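You operate a simulated robot arm through the tools that you are given. There is no shell and no other tool.

Carry out the task below with a simulated two-armed robot. There is one attempt and no reset: what you move stays moved.

## Task
Carry the green tray with both arms and set it on the clear part of the workbench.

The check looks at the end state, three seconds after you hand in, the way a careful person would. Anything else that was tipped, shoved, dropped, spilled or broken makes it a failure.

## Robot
Two 6-joint arms with two-finger grippers on one trunk, on a base that moves. Base frame: it is fixed to the floor where the robot stands at the start and does not move with it; the origin is under the middle of the robot, x ahead of it, y to its left, z up; the surface under the hand at the start is at about z = 0.86. Lengths are in m, angles in degrees, forces in N, time in s.
The left shoulder is at the start at [0.06, 0.142, 0.9], the right one opposite. With the tool pointing down near the work surface each hand reaches from about 0.3 to 0.72 m from the robot's upright axis, wherever it stands, measured 20 degrees to its own side. Places, roughly: clear part of the workbench [0.6, -3.2, 0.9]; green tray (23x16x9 cm) [0.5, -0.1, 0.9]. Payload 2.45 kg a hand.
Tool frame (each hand has its own): the origin (TCP) lies between the finger pads and is the grasp point; the fingertips stand 0.026 m ahead of it; z points along the fingers, y is the line along which they close. The gripper opens to 0.096 m; its body begins 0.069 m behind the TCP.
Orientation is that of the tool frame in the base frame, as a unit quaternion [x, y, z, w]. With the fingers straight down and closing along the base's y, the tool's x points along the base's -x, its y along +y and its z along -z.

## Interface
- The arms move only by the tool move_arm. It takes "left_targets", "right_targets" or both (then of equal length, played together; a hand with none holds still); each is a list of rows, each an object of numbers (a shift or turn left out is 0, a gripper value left out holds the last): "wx", "wy", "wz": the turn, a rotation vector about the tool's x, y, z in units of 120 degrees (1.0 is 120 degrees); "tx", "ty", "tz": the shift along the tool's x, y, z in units of 500 mm (1.0 is 500 mm); "grip": the finger opening in m, from 0 to 0.096. In form: [{"wx": .., "wy": .., "wz": .., "tx": .., "ty": .., "tz": .., "grip": ..}, ...]. A call has 1 to 20 rows; each row is the pose to reach, as a shift and turn from the pose commanded when the call began, along the tool's axes at that moment. A call with a number of a shift or a turn outside -1 to 1 is refused whole. Each row takes 0.2 s and may step no farther than 0.05 m and 8.6 degrees from the row before; otherwise, or with a gripper value out of range, the whole call is refused. Where a pose cannot be reached the arm comes as near as it can. A force on the tool above 40 N (or 10 N above the force at the start of the call, whichever is more), or a blocked arm, ends the call early, and 0.2 s more pass. The fingers move at their own pace (about 0.0799 m/s each) and stop on an object; they squeeze with about 37 N. The grip force told is the motor's: it shows also when the fingers shut on nothing. Time passes only in rows, and 0.2 s behind the last, so rows that repeat a pose let the fingers close. It gives the time, the measured TCP pose, the force on the tool (base axes), the opening and the grip force at its end, in the units of the frame above (readings bear some noise), with the torque about the TCP (base axes, N m) and any sound that the robot's microphone picked up, and new pictures: "views" is both (left out), scene, wrist or none (wrist: the cameras of the hands that moved).
- Cameras (640 x 400 px; columns grow to the right, rows downward): "scene" is now at [0.1326, -0.0211, 1.5014]; the picture's right is [-0.27, -0.96, 0.00], its down [-0.74, 0.21, -0.64] and it looks along [0.61, -0.17, -0.77] (base axes); focal length 248 px, centre (320, 200). "left" rides on the left gripper at [0.081, -0.003, -0.098] in its tool frame; the picture's right is [0.04, 1.00, 0.00], its down [-0.73, 0.03, -0.68] and it looks along [-0.68, 0.03, 0.73] (tool axes); focal length 256 px, centre (320, 200). "right" rides on the right gripper at [0.082, 0.003, -0.098] in its tool frame; the picture's right is [-0.04, 1.00, 0.00], its down [-0.73, -0.03, -0.68] and it looks along [-0.68, -0.03, 0.73] (tool axes); focal length 256 px, centre (320, 200). There is no depth. A picture from a camera that has moved, and an enlarged one, comes with that camera's place and axes in the base frame and with its lens.
- slide_trunk(by): slides the trunk up (or, below 0, down) by that many m; the arms and the scene camera ride with it, the base frame stays. It gives what a move gives, with no picture.
- drive_base(legs): drives the robot by 1 to 6 legs, each [ahead, turn to the left] in m and degrees, along the robot's own axes; the way and the turn of a leg run together, so that a leg with both is an arc; at most 1.5 m and 180 degrees a leg. The arms and the cameras ride along, it lands a little off, and it stops where it bumps. It gives what a move gives, and a new picture of the scene camera.
- head_to(pan, tilt): turns the head with the scene camera to pan (to the left, within 86 degrees either way) and tilt (down, from -29 to 69), counted from straight ahead of the robot. It gives what a move gives, and a new picture of the scene camera.
- enlarge(camera, box): a new picture of the part [left, top, right, bottom] of that camera's present view, enlarged. It takes no simulated time.
- sign_off(): hands the job in; it is judged then, once.

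Places have to be worked out from the pictures, the camera data and where the tool is seen. Open the grippers and draw the arms clear of the work before you hand the job in, unless the task says otherwise.

The tools are called after ">>>" as a command line: name --argument value ..., lists and objects as JSON in quotes. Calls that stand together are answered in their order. move_arm: Moves the arms, as the interface text tells. Its arguments: {"type":"object","properties":{"left_targets":{"type":"array","items":{"type":"object","properties":{"wx":{"type":"number"},"wy":{"type":"number"},"wz":{"type":"number"},"tx":{"type":"number"},"ty":{"type":"number"},"tz":{"type":"number"},"grip":{"type":"number"}}}},"right_targets":{"type":"array","items":{"type":"object","properties":{"wx":{"type":"number"},"wy":{"type":"number"},"wz":{"type":"number"},"tx":{"type":"number"},"ty":{"type":"number"},"tz":{"type":"number"},"grip":{"type":"number"}}}},"views":{"type":"string","enum":["both","scene","wrist","none"]}},"required":[]} The other tools are called the same way: slide_trunk (by) moves the trunk up or down; drive_base (legs) drives the base; head_to (pan, tilt) turns the head that bears the scene camera; enlarge (camera, box) takes an enlarged picture of a part of a camera's view; sign_off () hands the job in.

At the start:

```text
clock: 0.0
left_eef_pos: [0.4326, 0.0877, 1.138]
left_tool_rot: [0.003, 1.0, 0.0, 0.001]
left_ft_force: [-0.3, 0.0, -0.2]
left_wrist_torque: [0.0, -0.02, 0.01]
left_width: 0.096
left_grip_force: 0.0
right_eef_pos: [0.4471, -0.337, 1.1455]
right_tool_rot: [0.002, 1.0, 0.0, 0.0]
right_ft_force: [-1.2, 1.2, 0.3]
right_wrist_torque: [0.0, 0.0, -0.01]
right_width: 0.0962
right_grip_force: 0.0
trunk travel left (down, up): [-0.525, 0.065]
robot x, y, heading: [-0.0022, -0.0016, 0.2]
head pan, tilt (commanded): [-15.5, 50.4]
```

scene: 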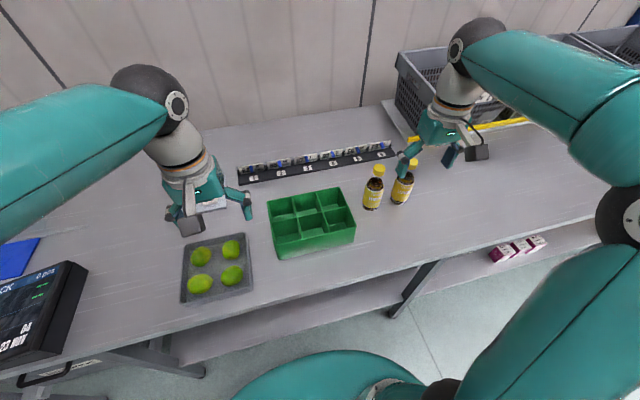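
right: 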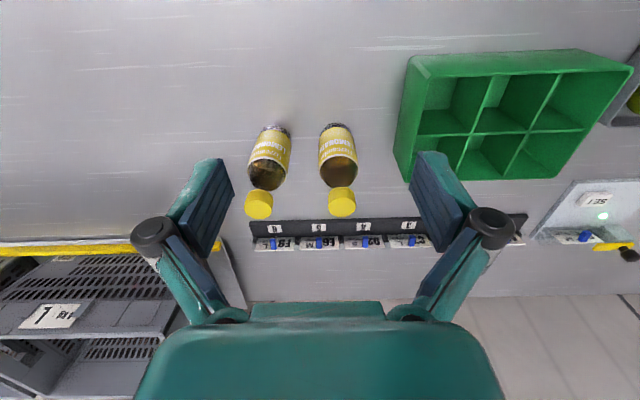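
left: 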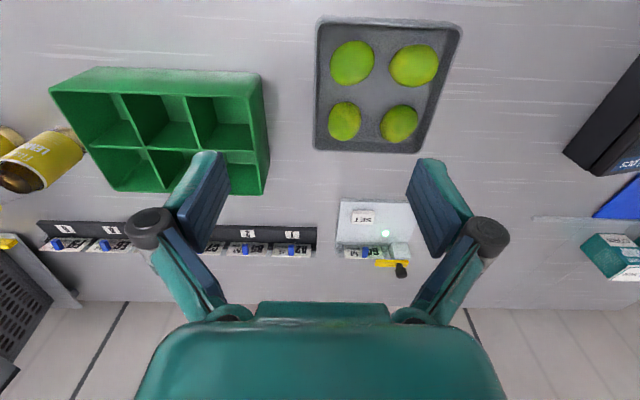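

The scene picture shows an open green six-compartment tray between a plate of limes and two bottles. I'll enlarge it to see the walls and what it holds before planning.

>>> enlarge --camera "scene" --box '[220, 120, 440, 280]'

>>> enlarge --camera "left" --box '[0, 20, 320, 220]'

>>> enlarge --camera "right" --box '[320, 20, 640, 220]'

```text
2.50 times, centred on (330, 200) of scene
camera zoom: at [0.1326, -0.0211, 1.5014], right [-0.27, -0.96, 0.0], down [-0.74, 0.21, -0.64], along [0.61, -0.17, -0.77], focal length 621 px, centre (295, 200)
```

zoom: 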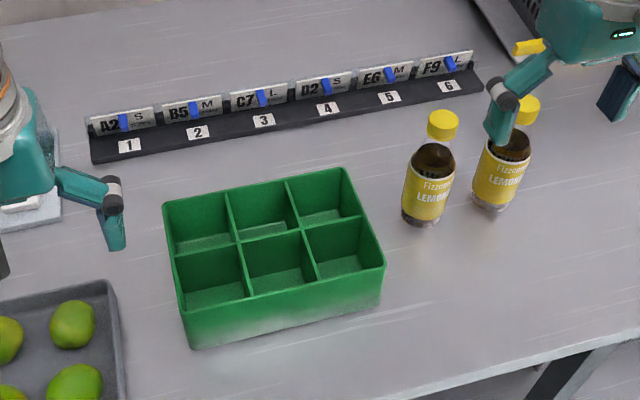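

```text
2.00 times, centred on (160, 120) of left
camera zoom: at [0.3511, 0.0848, 1.2367], right [-0.04, 1.0, 0.0], down [0.73, 0.03, 0.68], along [0.68, 0.02, -0.73], focal length 512 px, centre (640, 360)
```

zoom: 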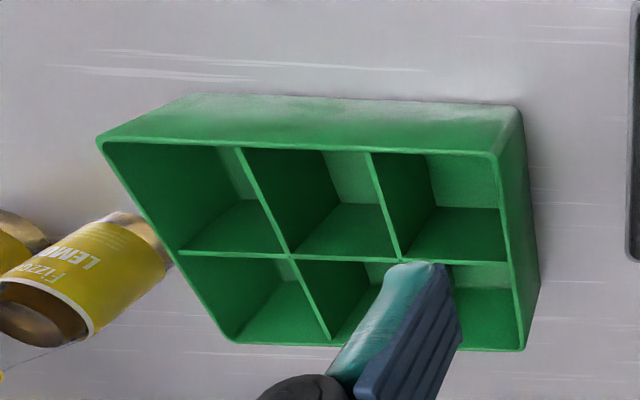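

```text
2.00 times, centred on (480, 120) of right
camera zoom: at [0.3655, -0.3322, 1.2446], right [0.04, 1.0, 0.0], down [0.73, -0.03, 0.68], along [0.68, -0.03, -0.73], focal length 512 px, centre (0, 360)
```

zoom: 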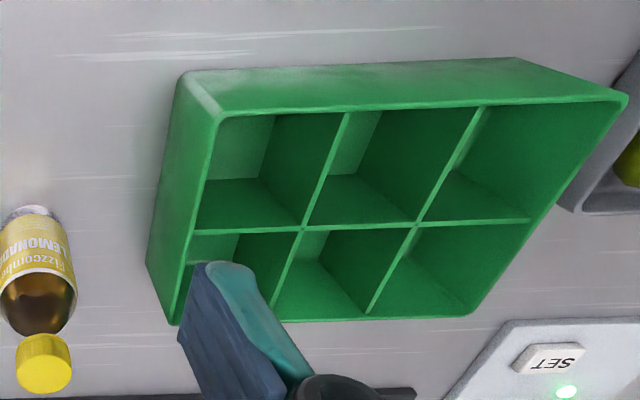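

The tray is empty, and its rim runs roughly x 0.46–0.61, y −0.215 to 0.003 at z≈0.95. I'll turn the head to the right to see the route and the destination before touching anything.

>>> head_to --pan -80 --tilt 20

>>> head_to --pan -45 --tilt 30

```text
clock: 1.4
left_eef_pos: [0.4327, 0.0873, 1.1388]
left_tool_rot: [0.003, 1.0, 0.0, 0.001]
left_ft_force: [-0.6, -0.6, -0.1]
left_wrist_torque: [-0.02, 0.01, 0.04]
left_width: 0.096
left_grip_force: 0.0
right_eef_pos: [0.4469, -0.336, 1.1472]
right_tool_rot: [0.003, 1.0, -0.001, 0.0]
right_ft_force: [0.2, 0.4, 0.3]
right_wrist_torque: [0.05, -0.02, 0.0]
right_width: 0.0961
right_grip_force: 0.1
trunk travel left (down, up): [-0.525, 0.065]
robot x, y, heading: [0.0003, -0.002, 0.1]
head pan, tilt (commanded): [-80.0, 20.0]
camera scene: at [0.075, -0.0923, 1.5475], right [-0.98, -0.17, 0.0], down [-0.06, 0.34, -0.94], along [0.16, -0.93, -0.34], focal length 248 px, centre (320, 200)
```

scene: 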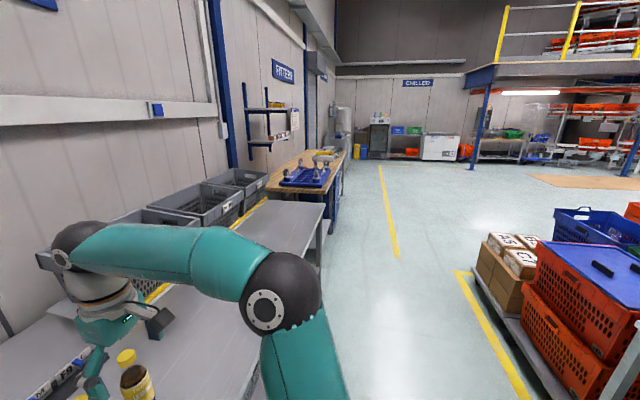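

```text
clock: 2.4
left_eef_pos: [0.4317, 0.088, 1.1391]
left_tool_rot: [0.003, 1.0, 0.0, 0.0]
left_ft_force: [0.3, -0.4, 0.5]
left_wrist_torque: [0.03, 0.01, -0.04]
left_width: 0.0962
left_grip_force: 0.0
right_eef_pos: [0.4465, -0.3358, 1.1467]
right_tool_rot: [0.003, 1.0, 0.0, 0.0]
right_ft_force: [-0.1, -0.5, 0.1]
right_wrist_torque: [0.03, -0.01, 0.03]
right_width: 0.0959
right_grip_force: 0.1
trunk travel left (down, up): [-0.525, 0.065]
robot x, y, heading: [-0.0045, -0.0037, 0.2]
head pan, tilt (commanded): [-45.0, 30.0]
camera scene: at [0.1227, -0.0646, 1.5315], right [-0.71, -0.71, 0.0], down [-0.35, 0.35, -0.87], along [0.61, -0.61, -0.5], focal length 248 px, centre (320, 200)
```

scene: 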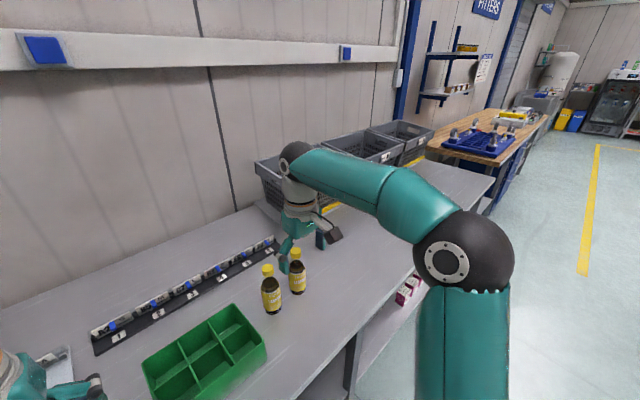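

The grey table ends around y≈−1.5, and a separate wooden-topped workbench stands beyond it with a blue fixture on its near end. I'll look closer from the best angle.

>>> head_to --pan -80 --tilt 20

>>> enlarge --camera "scene" --box '[220, 120, 380, 220]'

```text
clock: 3.4
left_eef_pos: [0.431, 0.0873, 1.1396]
left_tool_rot: [0.003, 1.0, 0.001, 0.001]
left_ft_force: [-0.3, -0.4, -0.3]
left_wrist_torque: [0.01, -0.01, 0.02]
left_width: 0.0961
left_grip_force: 0.1
right_eef_pos: [0.4458, -0.3366, 1.1469]
right_tool_rot: [0.003, 1.0, 0.0, 0.001]
right_ft_force: [-0.5, 0.5, -0.4]
right_wrist_torque: [-0.03, 0.03, 0.01]
right_width: 0.0958
right_grip_force: 0.0
trunk travel left (down, up): [-0.525, 0.065]
robot x, y, heading: [-0.0018, 0.0015, -0.2]
head pan, tilt (commanded): [-80.0, 20.0]
camera scene: at [0.075, -0.0923, 1.5475], right [-0.98, -0.17, 0.0], down [-0.06, 0.34, -0.94], along [0.16, -0.93, -0.34], focal length 248 px, centre (320, 200)
```

scene: 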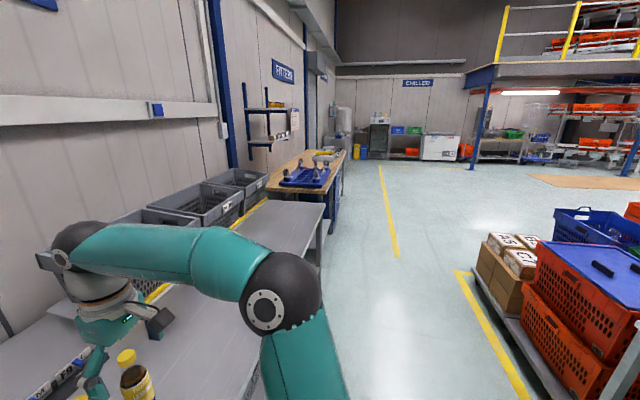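

```text
4.00 times, centred on (300, 170) of scene
camera zoom: at [0.075, -0.0923, 1.5475], right [-0.98, -0.17, 0.0], down [-0.06, 0.34, -0.94], along [0.16, -0.93, -0.34], focal length 994 px, centre (400, 320)
```

zoom: 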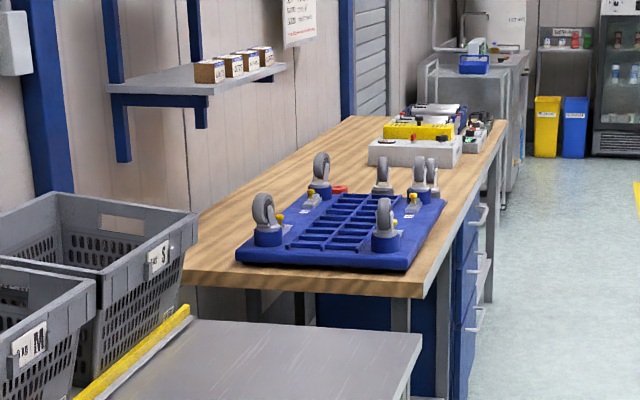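

The clear part of the bench is the bare wood between the upturned blue dolly (ending near y≈−2.8) and the white and yellow gear (from y≈−3.55). I'll turn the head back to the tray and bring both hands high over its end walls, left over the back compartment and right over the front one, with fingers part-closed, to get closer pictures.

>>> head_to --pan -12 --tilt 52

>>> move_arm --left_targets '[{"tx": -0.05, "ty": -0.03, "tz": 0.01, "grip": 0.06}, {"tx": -0.11, "ty": -0.065, "tz": 0.025, "grip": 0.06}, {"tx": -0.17, "ty": -0.1, "tz": 0.045, "grip": 0.06}, {"tx": -0.23, "ty": -0.135, "tz": 0.06, "grip": 0.06}, {"tx": -0.278, "ty": -0.168, "tz": 0.076, "grip": 0.06}, {"tx": -0.278, "ty": -0.168, "tz": 0.076, "grip": 0.06}]' --right_targets '[{"tx": -0.02, "ty": 0.05, "tz": 0.015, "grip": 0.06}, {"tx": -0.04, "ty": 0.1, "tz": 0.035, "grip": 0.06}, {"tx": -0.06, "ty": 0.15, "tz": 0.055, "grip": 0.06}, {"tx": -0.08, "ty": 0.2, "tz": 0.075, "grip": 0.06}, {"tx": -0.102, "ty": 0.247, "tz": 0.092, "grip": 0.06}, {"tx": -0.102, "ty": 0.247, "tz": 0.092, "grip": 0.06}]' --views "both"

```text
clock: 4.8
left_eef_pos: [0.4323, 0.0879, 1.1385]
left_tool_rot: [0.003, 1.0, 0.0, 0.0]
left_ft_force: [-0.7, -0.2, -0.1]
left_wrist_torque: [0.01, 0.02, -0.01]
left_width: 0.0961
left_grip_force: 0.1
right_eef_pos: [0.4468, -0.3356, 1.147]
right_tool_rot: [0.003, 1.0, 0.0, 0.001]
right_ft_force: [-0.4, -0.4, -0.2]
right_wrist_torque: [0.02, -0.01, 0.03]
right_width: 0.0961
right_grip_force: 0.0
trunk travel left (down, up): [-0.525, 0.065]
robot x, y, heading: [-0.0002, 0.002, -0.1]
head pan, tilt (commanded): [-12.0, 52.0]
camera scene: at [0.1322, -0.0163, 1.4993], right [-0.21, -0.98, 0.0], down [-0.77, 0.16, -0.62], along [0.6, -0.13, -0.79], focal length 248 px, centre (320, 200)
```

scene: 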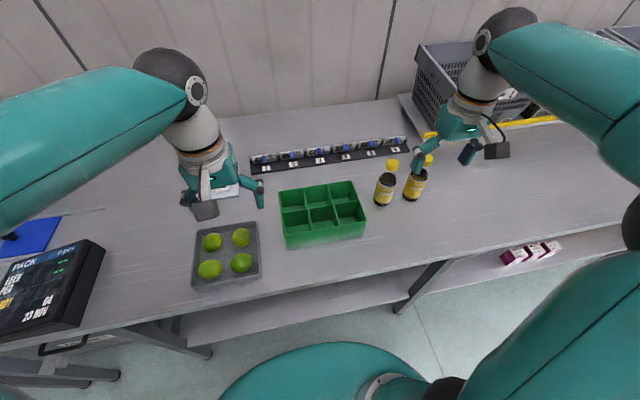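

```text
clock: 6.2
left_eef_pos: [0.569, 0.003, 1.1002]
left_tool_rot: [0.003, 1.0, 0.0, 0.0]
left_ft_force: [-0.9, 0.5, 0.4]
left_wrist_torque: [-0.01, -0.03, 0.02]
left_width: 0.0598
left_grip_force: 0.1
right_eef_pos: [0.4987, -0.213, 1.1003]
right_tool_rot: [0.003, 1.0, -0.001, -0.001]
right_ft_force: [-0.7, 0.1, 0.4]
right_wrist_torque: [0.02, -0.02, -0.02]
right_width: 0.0599
right_grip_force: 0.1
trunk travel left (down, up): [-0.525, 0.065]
robot x, y, heading: [-0.0039, -0.0028, -0.1]
head pan, tilt (commanded): [-12.0, 52.0]
camera scene: at [0.1312, -0.016, 1.4994], right [-0.21, -0.98, 0.0], down [-0.77, 0.16, -0.62], along [0.6, -0.13, -0.79], focal length 248 px, centre (320, 200)
camera right: at [0.417, -0.2093, 1.1989], right [0.05, 1.0, 0.0], down [0.73, -0.03, 0.68], along [0.68, -0.03, -0.73], focal length 256 px, centre (320, 200)
camera left: at [0.4885, -0.0007, 1.1992], right [-0.04, 1.0, 0.0], down [0.73, 0.03, 0.68], along [0.68, 0.02, -0.73], focal length 256 px, centre (320, 200)
```

scene: 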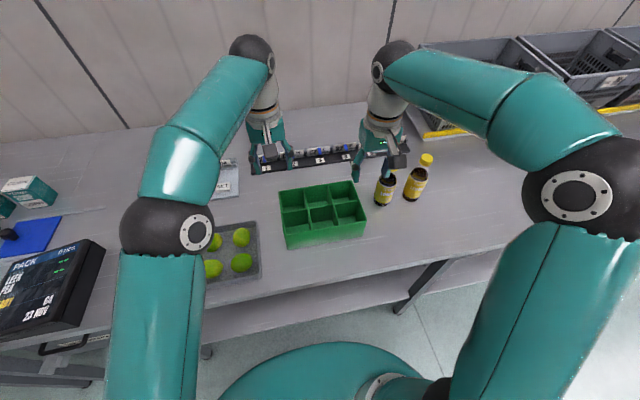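
right: 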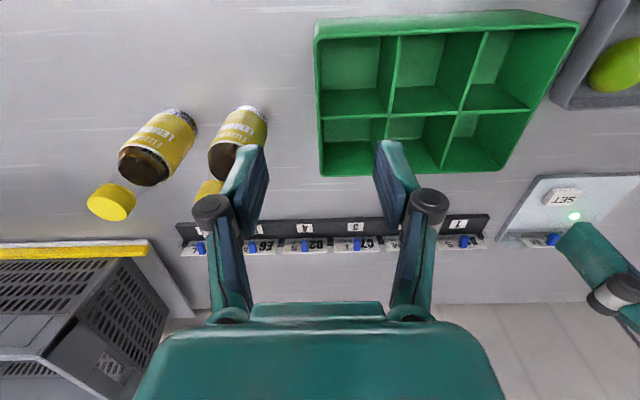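
left: 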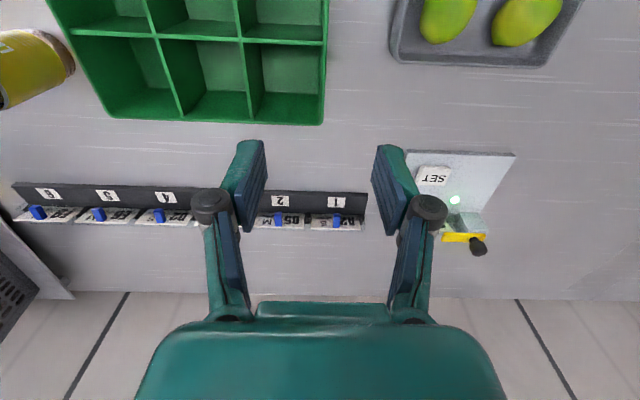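

Hands are above their spots, clear of the bottles. I'll enlarge the wrist views to measure the end walls precisely.

>>> enlarge --camera "right" --box '[290, 0, 450, 100]'

>>> enlarge --camera "right" --box '[290, 90, 450, 190]'

>>> enlarge --camera "left" --box '[200, 0, 400, 125]'

>>> enlarge --camera "scene" --box '[240, 140, 440, 265]'

```text
4.00 times, centred on (370, 50) of right
camera zoom: at [0.417, -0.2093, 1.1989], right [0.05, 1.0, 0.0], down [0.73, -0.03, 0.68], along [0.68, -0.03, -0.73], focal length 1024 px, centre (120, 800)
```

zoom: 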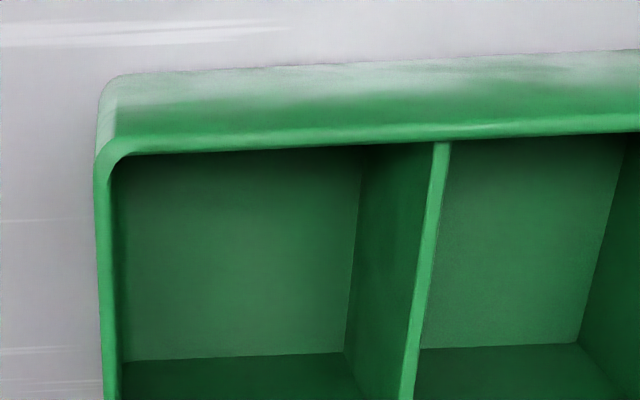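

```text
4.00 times, centred on (370, 140) of right
camera zoom: at [0.417, -0.2093, 1.1989], right [0.05, 1.0, 0.0], down [0.73, -0.03, 0.68], along [0.68, -0.03, -0.73], focal length 1024 px, centre (120, 440)
```

zoom: 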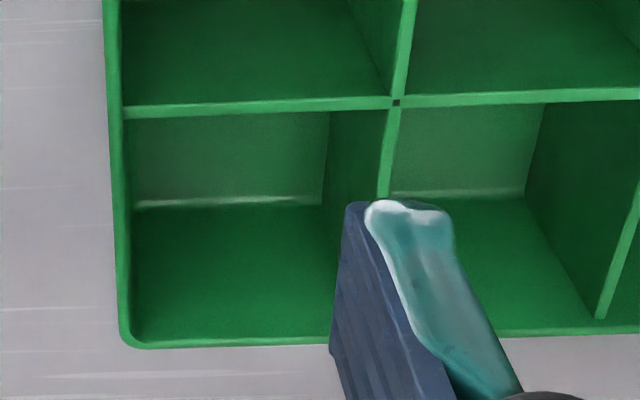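

```text
3.20 times, centred on (300, 62) of left
camera zoom: at [0.4885, -0.0007, 1.1992], right [-0.04, 1.0, 0.0], down [0.73, 0.03, 0.68], along [0.68, 0.02, -0.73], focal length 819 px, centre (384, 640)
```

zoom: 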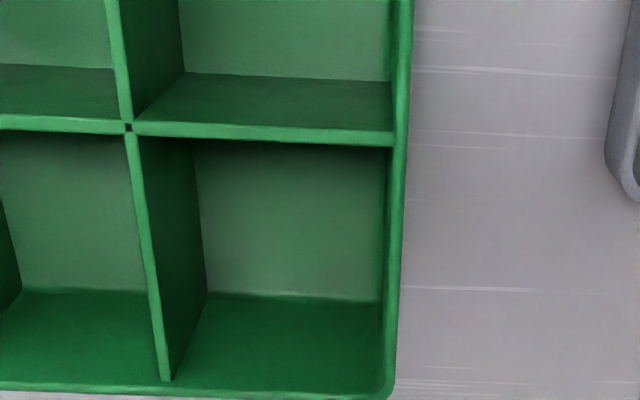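

```text
3.20 times, centred on (340, 202) of scene
camera zoom: at [0.1312, -0.016, 1.4994], right [-0.21, -0.98, 0.0], down [-0.77, 0.16, -0.62], along [0.6, -0.13, -0.79], focal length 795 px, centre (256, 192)
```

zoom: 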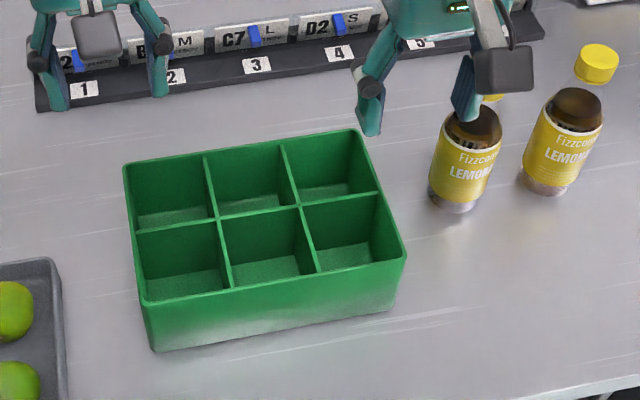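

The end walls are about 3 mm thick, with the left one centred near y≈0.003 and the right one near y≈−0.2155, and the rim at z≈0.95. I'll lower both hands until the fingertips are just above the rim and check the alignment.

>>> move_arm --left_targets '[{"tx": -0.002, "tz": 0.08}, {"tx": -0.004, "tz": 0.15}, {"tx": -0.006, "tz": 0.2}, {"tx": -0.006, "tz": 0.2}]' --right_targets '[{"ty": -0.002, "tz": 0.08}, {"ty": -0.005, "tz": 0.15}, {"ty": -0.005, "tz": 0.2}, {"ty": -0.005, "tz": 0.2}]' --views "both"

>>> enlarge --camera "left" --box '[200, 0, 440, 150]'

>>> enlarge --camera "right" --box '[200, 50, 440, 200]'

>>> enlarge --camera "scene" --box '[240, 140, 440, 265]'

```text
clock: 7.2
left_eef_pos: [0.5729, 0.0037, 0.9988]
left_tool_rot: [0.002, 1.0, 0.001, -0.001]
left_ft_force: [0.4, 0.2, 0.2]
left_wrist_torque: [0.0, -0.04, 0.0]
left_width: 0.0601
left_grip_force: 0.1
right_eef_pos: [0.4987, -0.2158, 0.9998]
right_tool_rot: [0.002, 1.0, -0.001, 0.0]
right_ft_force: [0.2, 0.9, 0.3]
right_wrist_torque: [0.03, -0.01, 0.01]
right_width: 0.0597
right_grip_force: 0.0
trunk travel left (down, up): [-0.525, 0.065]
robot x, y, heading: [0.0035, -0.0027, -0.3]
head pan, tilt (commanded): [-12.0, 52.0]
camera scene: at [0.132, -0.0162, 1.4994], right [-0.21, -0.98, 0.0], down [-0.77, 0.16, -0.62], along [0.6, -0.13, -0.79], focal length 248 px, centre (320, 200)
camera right: at [0.4177, -0.2116, 1.0976], right [0.05, 1.0, 0.0], down [0.73, -0.03, 0.68], along [0.68, -0.03, -0.73], focal length 256 px, centre (320, 200)
camera left: at [0.493, 0.0009, 1.0982], right [-0.04, 1.0, 0.0], down [0.73, 0.03, 0.68], along [0.68, 0.02, -0.73], focal length 256 px, centre (320, 200)
```

scene: 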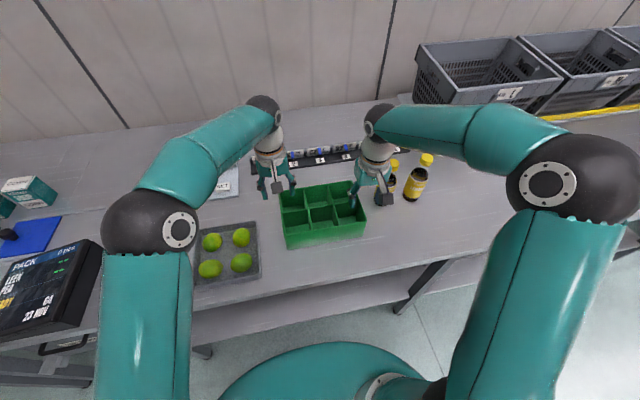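
right: 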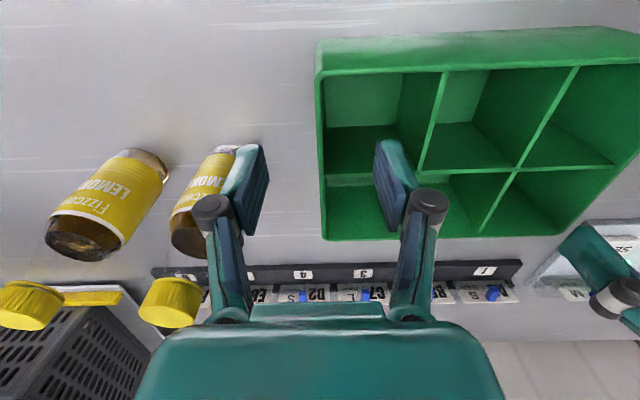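
left: 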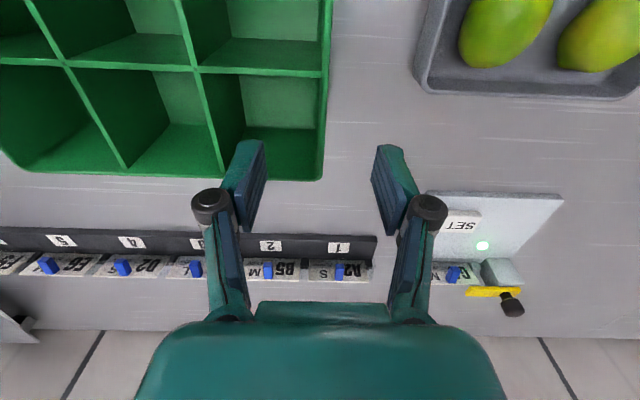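

```text
2.67 times, centred on (320, 75) of left
camera zoom: at [0.493, 0.0009, 1.0982], right [-0.04, 1.0, 0.0], down [0.73, 0.03, 0.68], along [0.68, 0.02, -0.73], focal length 683 px, centre (320, 533)
```

zoom: 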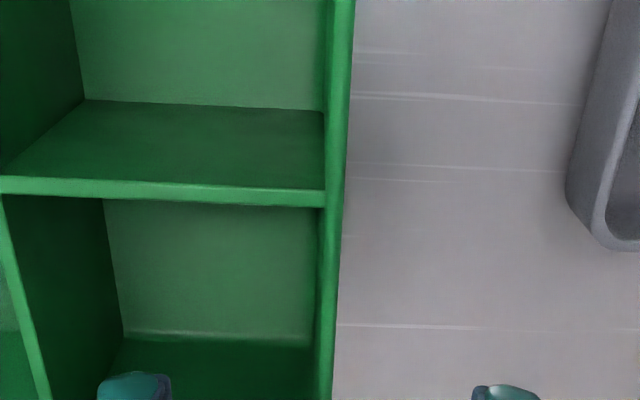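

```text
2.67 times, centred on (320, 125) of right
camera zoom: at [0.4177, -0.2116, 1.0976], right [0.05, 1.0, 0.0], down [0.73, -0.03, 0.68], along [0.68, -0.03, -0.73], focal length 683 px, centre (320, 400)
```

zoom: 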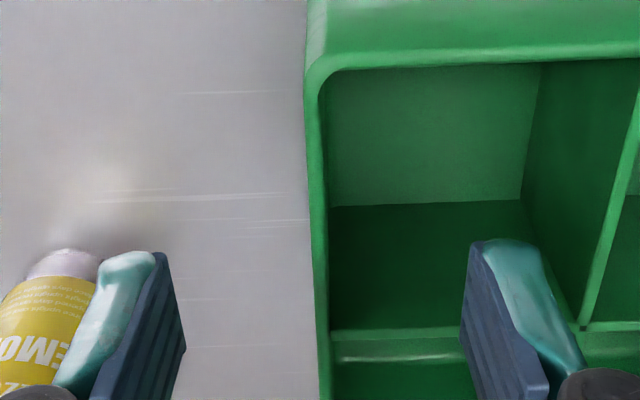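

```text
3.20 times, centred on (340, 202) of scene
camera zoom: at [0.132, -0.0162, 1.4994], right [-0.21, -0.98, 0.0], down [-0.77, 0.16, -0.62], along [0.6, -0.13, -0.79], focal length 795 px, centre (256, 192)
```

zoom: 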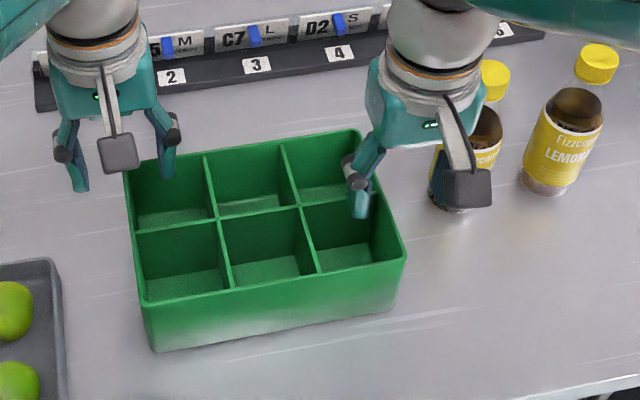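

Both end walls sit centred between the open fingers, and the right outer finger stays about 3 cm short of the nearest bottle. I'll lower the hands so the TCPs are about 2 cm below the rim.

>>> move_arm --left_targets '[{"tz": 0.05}, {"tz": 0.1}, {"tz": 0.146}, {"tz": 0.146}]' --right_targets '[{"tz": 0.05}, {"tz": 0.1}, {"tz": 0.146}, {"tz": 0.146}]' --views "both"

>>> enlarge --camera "scene" --box '[240, 140, 440, 265]'

```text
clock: 8.2
left_eef_pos: [0.5745, 0.0025, 0.9279]
left_tool_rot: [0.003, 1.0, 0.0, 0.0]
left_ft_force: [-0.6, 0.1, 0.2]
left_wrist_torque: [0.03, 0.01, -0.02]
left_width: 0.06
left_grip_force: 0.0
right_eef_pos: [0.499, -0.2153, 0.9264]
right_tool_rot: [0.003, 1.0, 0.0, -0.001]
right_ft_force: [0.2, -0.5, 0.5]
right_wrist_torque: [0.0, 0.01, 0.02]
right_width: 0.0598
right_grip_force: 0.1
trunk travel left (down, up): [-0.525, 0.065]
robot x, y, heading: [0.0002, -0.0005, -0.1]
head pan, tilt (commanded): [-12.0, 52.0]
camera scene: at [0.1319, -0.0161, 1.4994], right [-0.21, -0.98, 0.0], down [-0.77, 0.16, -0.62], along [0.6, -0.13, -0.79], focal length 248 px, centre (320, 200)
camera right: at [0.4169, -0.2115, 1.0246], right [0.05, 1.0, 0.0], down [0.73, -0.03, 0.68], along [0.68, -0.03, -0.73], focal length 256 px, centre (320, 200)
camera left: at [0.4934, 0.0004, 1.0259], right [-0.04, 1.0, 0.0], down [0.73, 0.03, 0.68], along [0.68, 0.02, -0.73], focal length 256 px, centre (320, 200)
```

scene: 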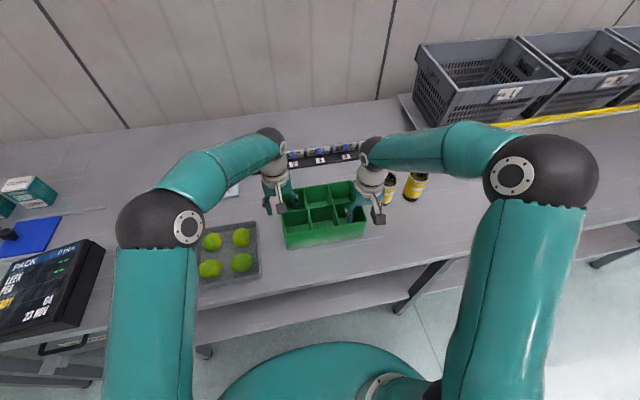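
right: 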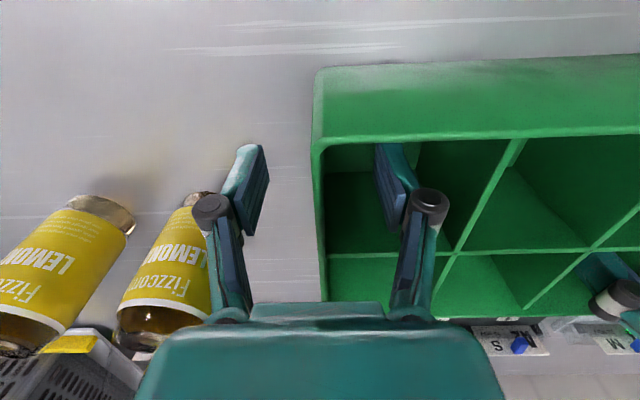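
left: 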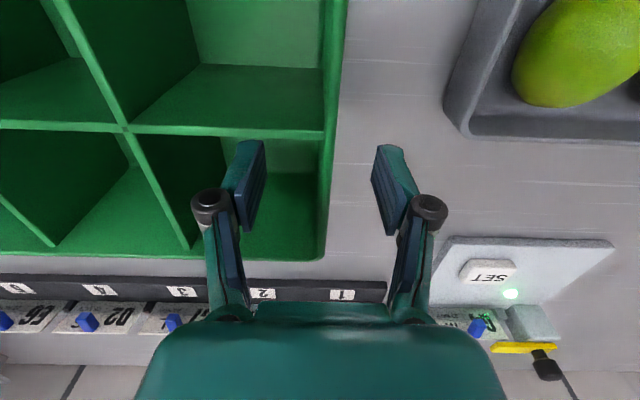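

```text
3.20 times, centred on (340, 202) of scene
camera zoom: at [0.1319, -0.0161, 1.4994], right [-0.21, -0.98, 0.0], down [-0.77, 0.16, -0.62], along [0.6, -0.13, -0.79], focal length 795 px, centre (256, 192)
```

zoom: 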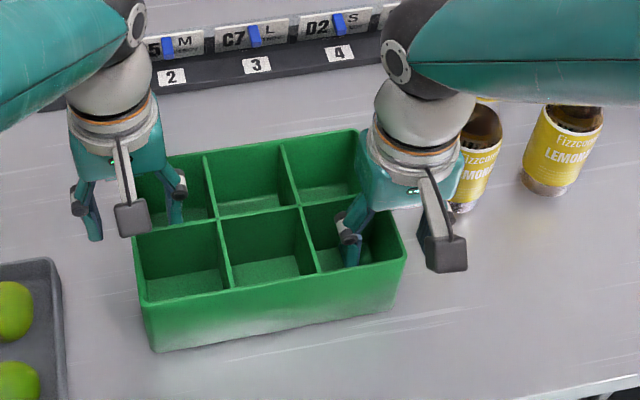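

The fingers straddle both walls with no contact forces. I'll zoom the wrist views to check centring before closing.

>>> enlarge --camera "left" --box '[220, 90, 420, 215]'

>>> enlarge --camera "right" --box '[220, 120, 420, 245]'

```text
3.20 times, centred on (320, 152) of left
camera zoom: at [0.4934, 0.0004, 1.0259], right [-0.04, 1.0, 0.0], down [0.73, 0.03, 0.68], along [0.68, 0.02, -0.73], focal length 819 px, centre (320, 352)
```

zoom: 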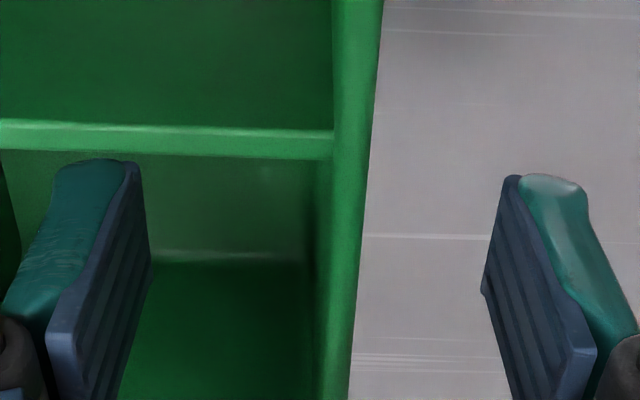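

```text
3.20 times, centred on (320, 182) of right
camera zoom: at [0.4169, -0.2115, 1.0246], right [0.05, 1.0, 0.0], down [0.73, -0.03, 0.68], along [0.68, -0.03, -0.73], focal length 819 px, centre (320, 256)
```

zoom: 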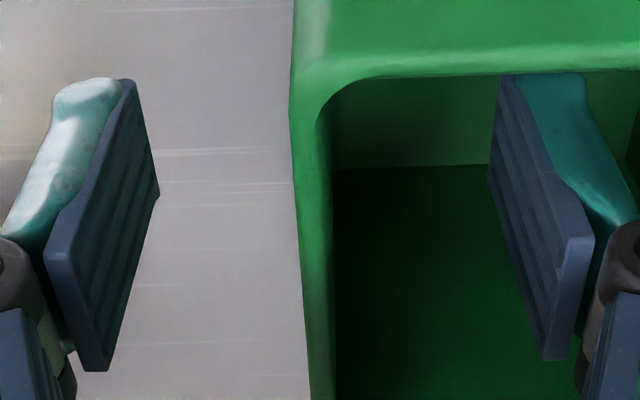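

The right hand is centred on its wall, but the left wall sits about 2 mm to the +y side of the left hand's centre. I'll shift the left hand by that much and then close both grippers.

>>> move_arm --left_targets '[{"ty": 0.0045}, {"ty": 0.0045, "grip": 0.03}, {"ty": 0.0045, "grip": 0.0}, {"ty": 0.0045, "grip": 0.0}, {"ty": 0.0045, "grip": 0.0}, {"ty": 0.0045, "grip": 0.0}]' --right_targets '[{"ty": 0.0}, {"grip": 0.03}, {"grip": 0.0}, {"grip": 0.0}, {"grip": 0.0}, {"grip": 0.0}]' --views "both"

>>> enlarge --camera "scene" --box '[240, 140, 440, 265]'

```text
clock: 9.6
left_eef_pos: [0.5733, 0.0057, 0.9275]
left_tool_rot: [0.002, 1.0, -0.001, -0.001]
left_ft_force: [0.6, 4.4, -0.1]
left_wrist_torque: [0.11, -0.09, -0.07]
left_width: 0.0062
left_grip_force: 32.6
right_eef_pos: [0.4991, -0.2148, 0.9266]
right_tool_rot: [0.003, 1.0, 0.0, -0.001]
right_ft_force: [-0.6, -5.0, 0.7]
right_wrist_torque: [-0.15, -0.07, -0.04]
right_width: 0.0061
right_grip_force: 32.6
trunk travel left (down, up): [-0.525, 0.065]
robot x, y, heading: [-0.0018, -0.0002, -0.2]
head pan, tilt (commanded): [-12.0, 52.0]
camera scene: at [0.1328, -0.0162, 1.4992], right [-0.21, -0.98, 0.0], down [-0.77, 0.16, -0.61], along [0.6, -0.13, -0.79], focal length 248 px, centre (320, 200)
camera right: at [0.4174, -0.2119, 1.0245], right [0.05, 1.0, 0.0], down [0.73, -0.03, 0.68], along [0.68, -0.03, -0.73], focal length 256 px, centre (320, 200)
camera left: at [0.4936, 0.0025, 1.0259], right [-0.04, 1.0, 0.0], down [0.73, 0.03, 0.68], along [0.68, 0.02, -0.73], focal length 256 px, centre (320, 200)
```

scene: 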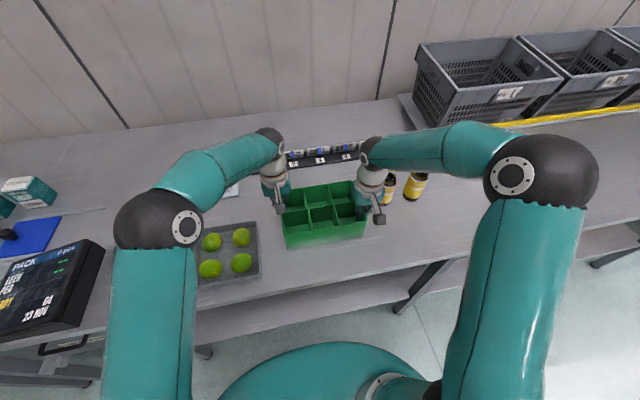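
right: 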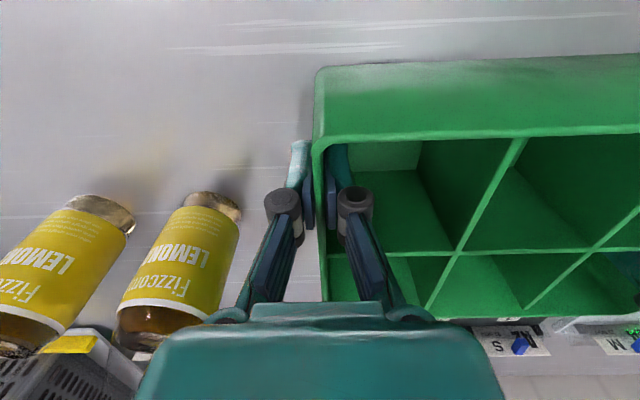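
left: 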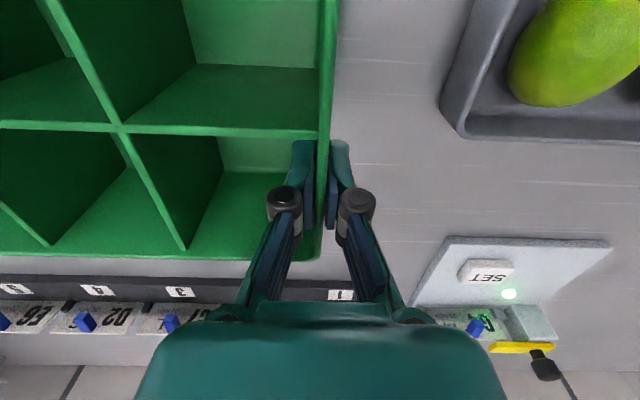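

```text
3.20 times, centred on (340, 202) of scene
camera zoom: at [0.1328, -0.0162, 1.4992], right [-0.21, -0.98, 0.0], down [-0.77, 0.16, -0.61], along [0.6, -0.13, -0.79], focal length 795 px, centre (256, 192)
```

zoom: 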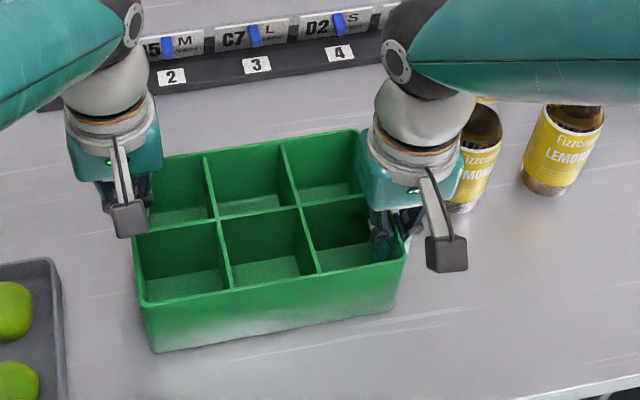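

Both grippers closed on the walls at about 6 mm opening, with only about 4–5 N of internal squeeze between the hands. I'll lift 3 cm first, relieving that squeeze by a millimetre on each side, and check that the tray comes up level.

>>> move_arm --left_targets '[{"ty": 0.001, "tz": -0.01, "grip": 0.0}, {"ty": 0.002, "tz": -0.025, "grip": 0.0}, {"ty": 0.002, "tz": -0.04, "grip": 0.0}, {"ty": 0.002, "tz": -0.06, "grip": 0.0}, {"ty": 0.002, "tz": -0.06, "grip": 0.0}]' --right_targets '[{"ty": -0.001, "tz": -0.01, "grip": 0.0}, {"ty": -0.002, "tz": -0.025, "grip": 0.0}, {"ty": -0.002, "tz": -0.04, "grip": 0.0}, {"ty": -0.002, "tz": -0.06, "grip": 0.0}, {"ty": -0.002, "tz": -0.06, "grip": 0.0}]' --views "both"

>>> enlarge --camera "scene" --box '[240, 140, 440, 265]'

```text
clock: 10.8
left_eef_pos: [0.575, 0.0057, 0.9576]
left_tool_rot: [0.002, 1.0, 0.0, 0.0]
left_ft_force: [0.5, 2.9, -2.0]
left_wrist_torque: [0.08, -0.16, -0.1]
left_width: 0.006
left_grip_force: 32.6
right_eef_pos: [0.4992, -0.2151, 0.9568]
right_tool_rot: [0.002, 1.0, 0.0, -0.001]
right_ft_force: [-0.6, -3.3, -1.4]
right_wrist_torque: [-0.07, 0.18, -0.03]
right_width: 0.0056
right_grip_force: 32.7
trunk travel left (down, up): [-0.525, 0.065]
robot x, y, heading: [0.0003, -0.001, -0.1]
head pan, tilt (commanded): [-12.0, 52.0]
camera scene: at [0.1332, -0.0163, 1.4992], right [-0.21, -0.98, 0.0], down [-0.77, 0.16, -0.61], along [0.6, -0.13, -0.79], focal length 248 px, centre (320, 200)
camera right: at [0.4174, -0.2122, 1.0553], right [0.05, 1.0, 0.0], down [0.73, -0.03, 0.68], along [0.68, -0.03, -0.74], focal length 256 px, centre (320, 200)
camera left: at [0.4936, 0.0023, 1.0555], right [-0.04, 1.0, 0.0], down [0.73, 0.03, 0.68], along [0.68, 0.02, -0.74], focal length 256 px, centre (320, 200)
```

scene: 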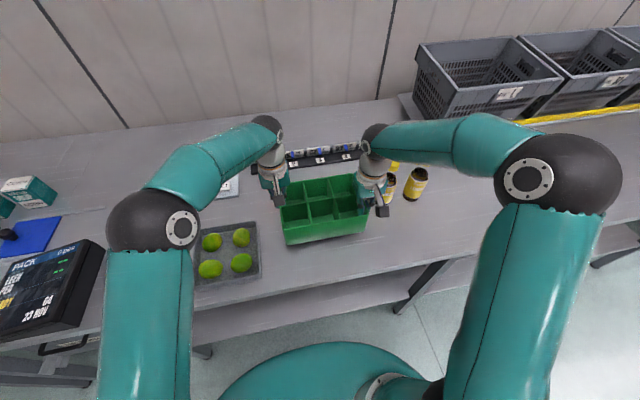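
right: 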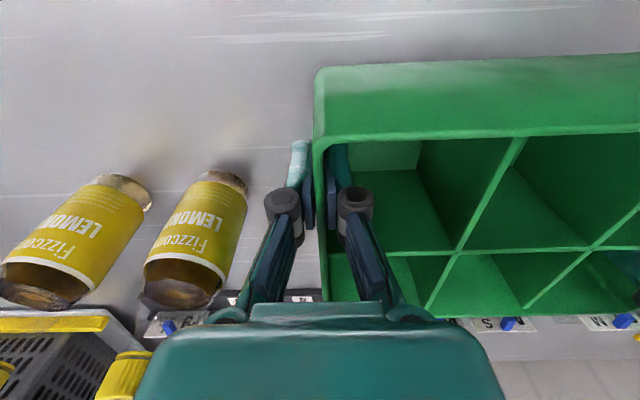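
left: 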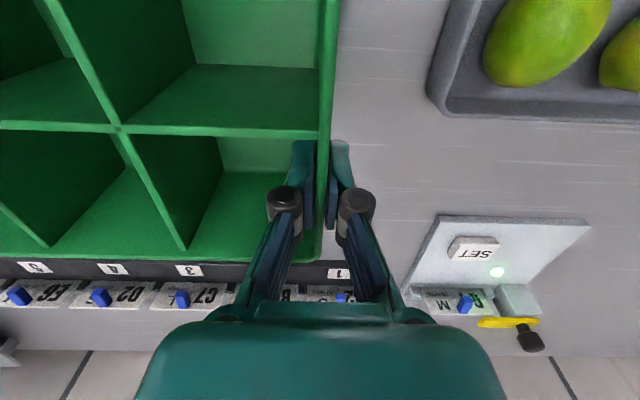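

```text
3.20 times, centred on (340, 202) of scene
camera zoom: at [0.1332, -0.0163, 1.4992], right [-0.21, -0.98, 0.0], down [-0.77, 0.16, -0.61], along [0.6, -0.13, -0.79], focal length 795 px, centre (256, 192)
```

zoom: 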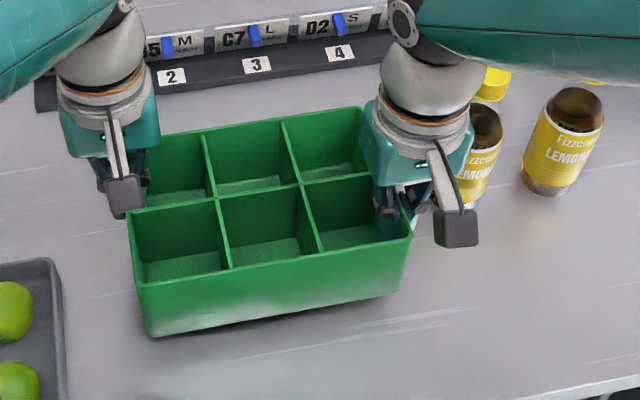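

The tray is off the table, level and firmly held, and weighs roughly 0.35 kg. I'll raise it above everything on the table and draw it about 8 cm back toward the robot.

>>> move_arm --left_targets '[{"tz": -0.04}, {"tz": -0.09}, {"tz": -0.15}, {"tz": -0.21}, {"tz": -0.27}, {"tz": -0.33}, {"tz": -0.36}, {"tx": 0.03, "tz": -0.36}, {"tx": 0.08, "tz": -0.36}, {"tx": 0.13, "tz": -0.36}, {"tx": 0.16, "tz": -0.36}, {"tx": 0.16, "tz": -0.36}]' --right_targets '[{"tz": -0.04}, {"tz": -0.09}, {"tz": -0.15}, {"tz": -0.21}, {"tz": -0.27}, {"tz": -0.33}, {"tz": -0.36}, {"tx": 0.03, "tz": -0.36}, {"tx": 0.08, "tz": -0.36}, {"tx": 0.13, "tz": -0.36}, {"tx": 0.16, "tz": -0.36}, {"tx": 0.16, "tz": -0.36}]' --views "both"

```text
clock: 13.4
left_eef_pos: [0.4925, 0.0068, 1.1364]
left_tool_rot: [0.002, 1.0, 0.001, -0.002]
left_ft_force: [2.1, 3.7, -1.5]
left_wrist_torque: [0.06, 0.8, 0.0]
left_width: 0.0059
left_grip_force: 32.8
left hand out of reach, approached as far as the arm can: row 7
right_eef_pos: [0.4181, -0.2142, 1.1374]
right_tool_rot: [0.003, 1.0, 0.0, 0.0]
right_ft_force: [-1.6, -3.0, -1.3]
right_wrist_torque: [-0.07, -0.76, 0.18]
right_width: 0.006
right_grip_force: 32.5
trunk travel left (down, up): [-0.525, 0.065]
robot x, y, heading: [-0.0033, 0.0008, 0.2]
head pan, tilt (commanded): [-12.0, 52.0]
camera scene: at [0.1333, -0.0164, 1.4992], right [-0.21, -0.98, 0.0], down [-0.77, 0.16, -0.61], along [0.6, -0.13, -0.79], focal length 248 px, centre (320, 200)
camera right: at [0.3364, -0.2108, 1.2358], right [0.05, 1.0, 0.0], down [0.73, -0.03, 0.68], along [0.68, -0.03, -0.73], focal length 256 px, centre (320, 200)
camera left: at [0.4117, 0.0033, 1.2345], right [-0.04, 1.0, 0.0], down [0.73, 0.03, 0.68], along [0.68, 0.03, -0.74], focal length 256 px, centre (320, 200)
```

scene: 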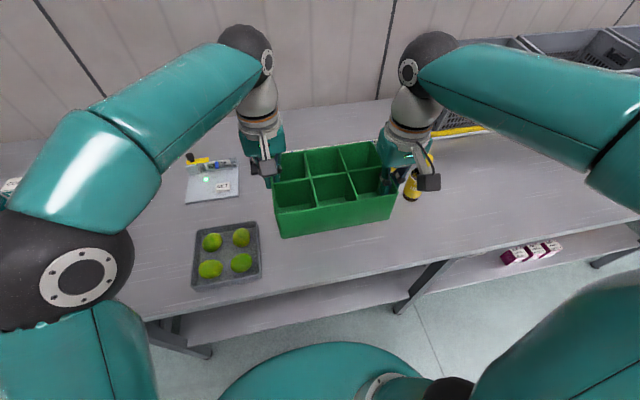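
right: 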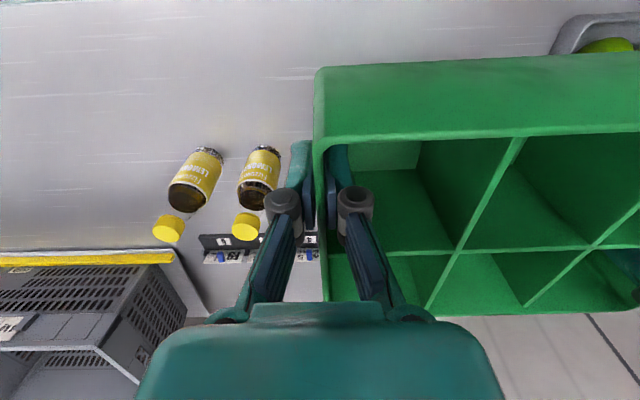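
left: 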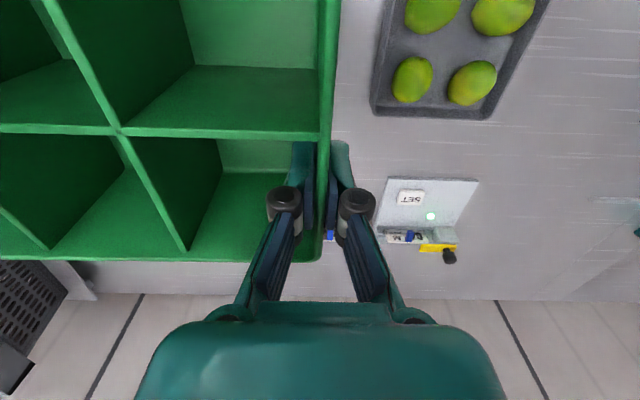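

The tray is held level at TCP z≈1.137, about 0.2 m above the table and clear of the bottles. Before driving I'll look behind and to the sides for obstacles.

>>> head_to --pan -86 --tilt 40

>>> head_to --pan 86 --tilt 40

```text
clock: 14.8
left_eef_pos: [0.4929, 0.007, 1.1367]
left_tool_rot: [0.002, 1.0, 0.001, 0.0]
left_ft_force: [4.6, 15.4, -1.8]
left_wrist_torque: [0.36, 0.0, -0.07]
left_width: 0.0063
left_grip_force: 32.5
right_eef_pos: [0.4176, -0.2151, 1.1373]
right_tool_rot: [0.003, 1.0, -0.001, -0.001]
right_ft_force: [-4.8, -16.4, -0.4]
right_wrist_torque: [-0.38, -0.02, 0.02]
right_width: 0.0061
right_grip_force: 32.5
trunk travel left (down, up): [-0.525, 0.065]
robot x, y, heading: [0.0003, 0.0011, 0.1]
head pan, tilt (commanded): [-85.9, 40.0]
camera scene: at [0.0652, -0.0854, 1.5161], right [-1.0, -0.07, 0.0], down [-0.05, 0.64, -0.77], along [0.05, -0.76, -0.64], focal length 248 px, centre (320, 200)
```

scene: 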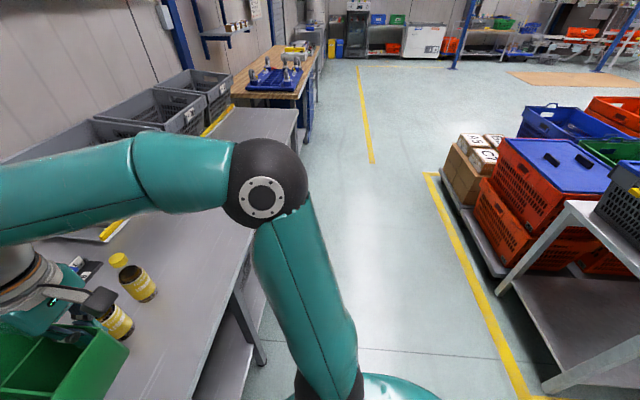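

```text
clock: 17.4
left_eef_pos: [0.4936, 0.0057, 1.1359]
left_tool_rot: [0.002, 1.0, 0.001, 0.0]
left_ft_force: [6.8, 17.8, -3.1]
left_wrist_torque: [0.38, -0.17, 0.02]
left_width: 0.0062
left_grip_force: 32.5
right_eef_pos: [0.4183, -0.2154, 1.1373]
right_tool_rot: [0.003, 1.0, -0.001, 0.0]
right_ft_force: [-6.8, -17.2, -1.4]
right_wrist_torque: [-0.45, 0.18, 0.07]
right_width: 0.0057
right_grip_force: 32.6
trunk travel left (down, up): [-0.525, 0.065]
robot x, y, heading: [-0.0034, -0.0001, -0.3]
head pan, tilt (commanded): [85.9, 40.0]
camera scene: at [0.0652, 0.0842, 1.5161], right [1.0, -0.07, 0.0], down [-0.05, -0.64, -0.77], along [0.05, 0.76, -0.64], focal length 248 px, centre (320, 200)
```

scene: 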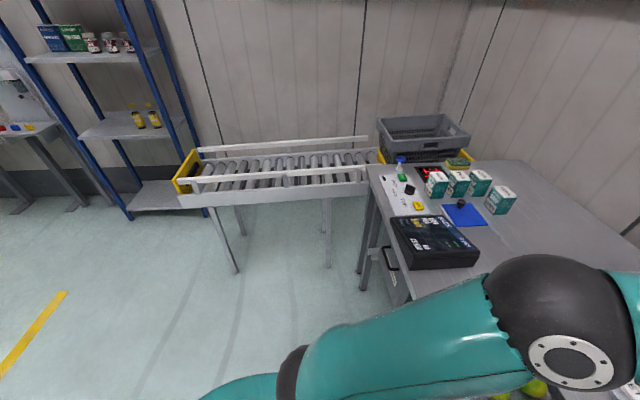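

Behind and to the sides the floor is clear to about x≈−1.05, so backing 0.27 m and turning there is safe. The hands now show a 17 N internal push against each other, so I'll move each outward slightly to relieve it before driving.

>>> move_arm --left_targets '[{"tx": -0.001, "ty": 0.0015}, {"tx": -0.002, "ty": 0.003}, {"tx": -0.002, "ty": 0.003}, {"tx": -0.002, "ty": 0.003}, {"tx": -0.002, "ty": 0.003}]' --right_targets '[{"tx": 0.001, "ty": -0.0015}, {"tx": 0.002, "ty": -0.003}, {"tx": 0.002, "ty": -0.003}, {"tx": 0.002, "ty": -0.003}, {"tx": 0.002, "ty": -0.003}]' --views "none"

>>> head_to --pan -30 --tilt 45

```text
clock: 18.6
left_eef_pos: [0.4929, 0.0049, 1.1368]
left_tool_rot: [0.003, 1.0, -0.002, -0.002]
left_ft_force: [-3.8, -10.6, -1.9]
left_wrist_torque: [-0.31, -0.78, 0.1]
left_width: 0.0059
left_grip_force: 32.7
right_eef_pos: [0.4186, -0.2141, 1.1375]
right_tool_rot: [0.001, 1.0, 0.002, 0.0]
right_ft_force: [3.7, 11.8, -1.6]
right_wrist_torque: [0.22, 0.74, -0.04]
right_width: 0.0059
right_grip_force: 32.5
trunk travel left (down, up): [-0.525, 0.065]
robot x, y, heading: [0.0042, -0.0008, -0.0]
head pan, tilt (commanded): [85.9, 40.0]
```

```text
clock: 20.6
left_eef_pos: [0.4923, 0.0049, 1.1379]
left_tool_rot: [0.002, 1.0, -0.003, -0.002]
left_ft_force: [-8.5, -22.8, -1.6]
left_wrist_torque: [-0.56, 0.2, 0.05]
left_width: 0.0061
left_grip_force: 32.7
right_eef_pos: [0.4183, -0.2143, 1.1379]
right_tool_rot: [0.002, 1.0, 0.003, 0.0]
right_ft_force: [7.9, 24.4, -1.8]
right_wrist_torque: [0.58, -0.2, 0.0]
right_width: 0.006
right_grip_force: 32.5
trunk travel left (down, up): [-0.525, 0.065]
robot x, y, heading: [-0.0016, -0.0017, -0.2]
head pan, tilt (commanded): [-30.0, 45.0]
camera scene: at [0.1296, -0.0413, 1.5088], right [-0.5, -0.87, 0.0], down [-0.61, 0.35, -0.71], along [0.61, -0.35, -0.71], focal length 248 px, centre (320, 200)
```

scene: 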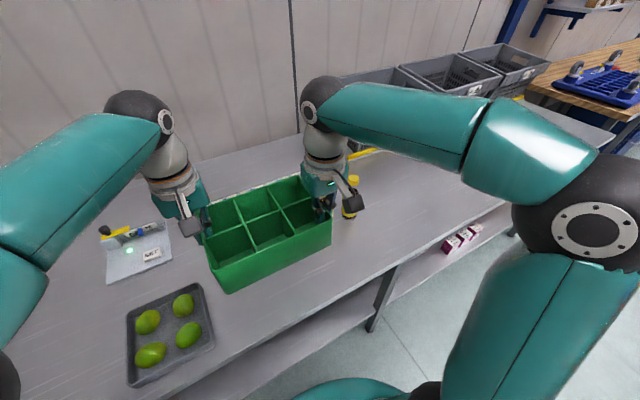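

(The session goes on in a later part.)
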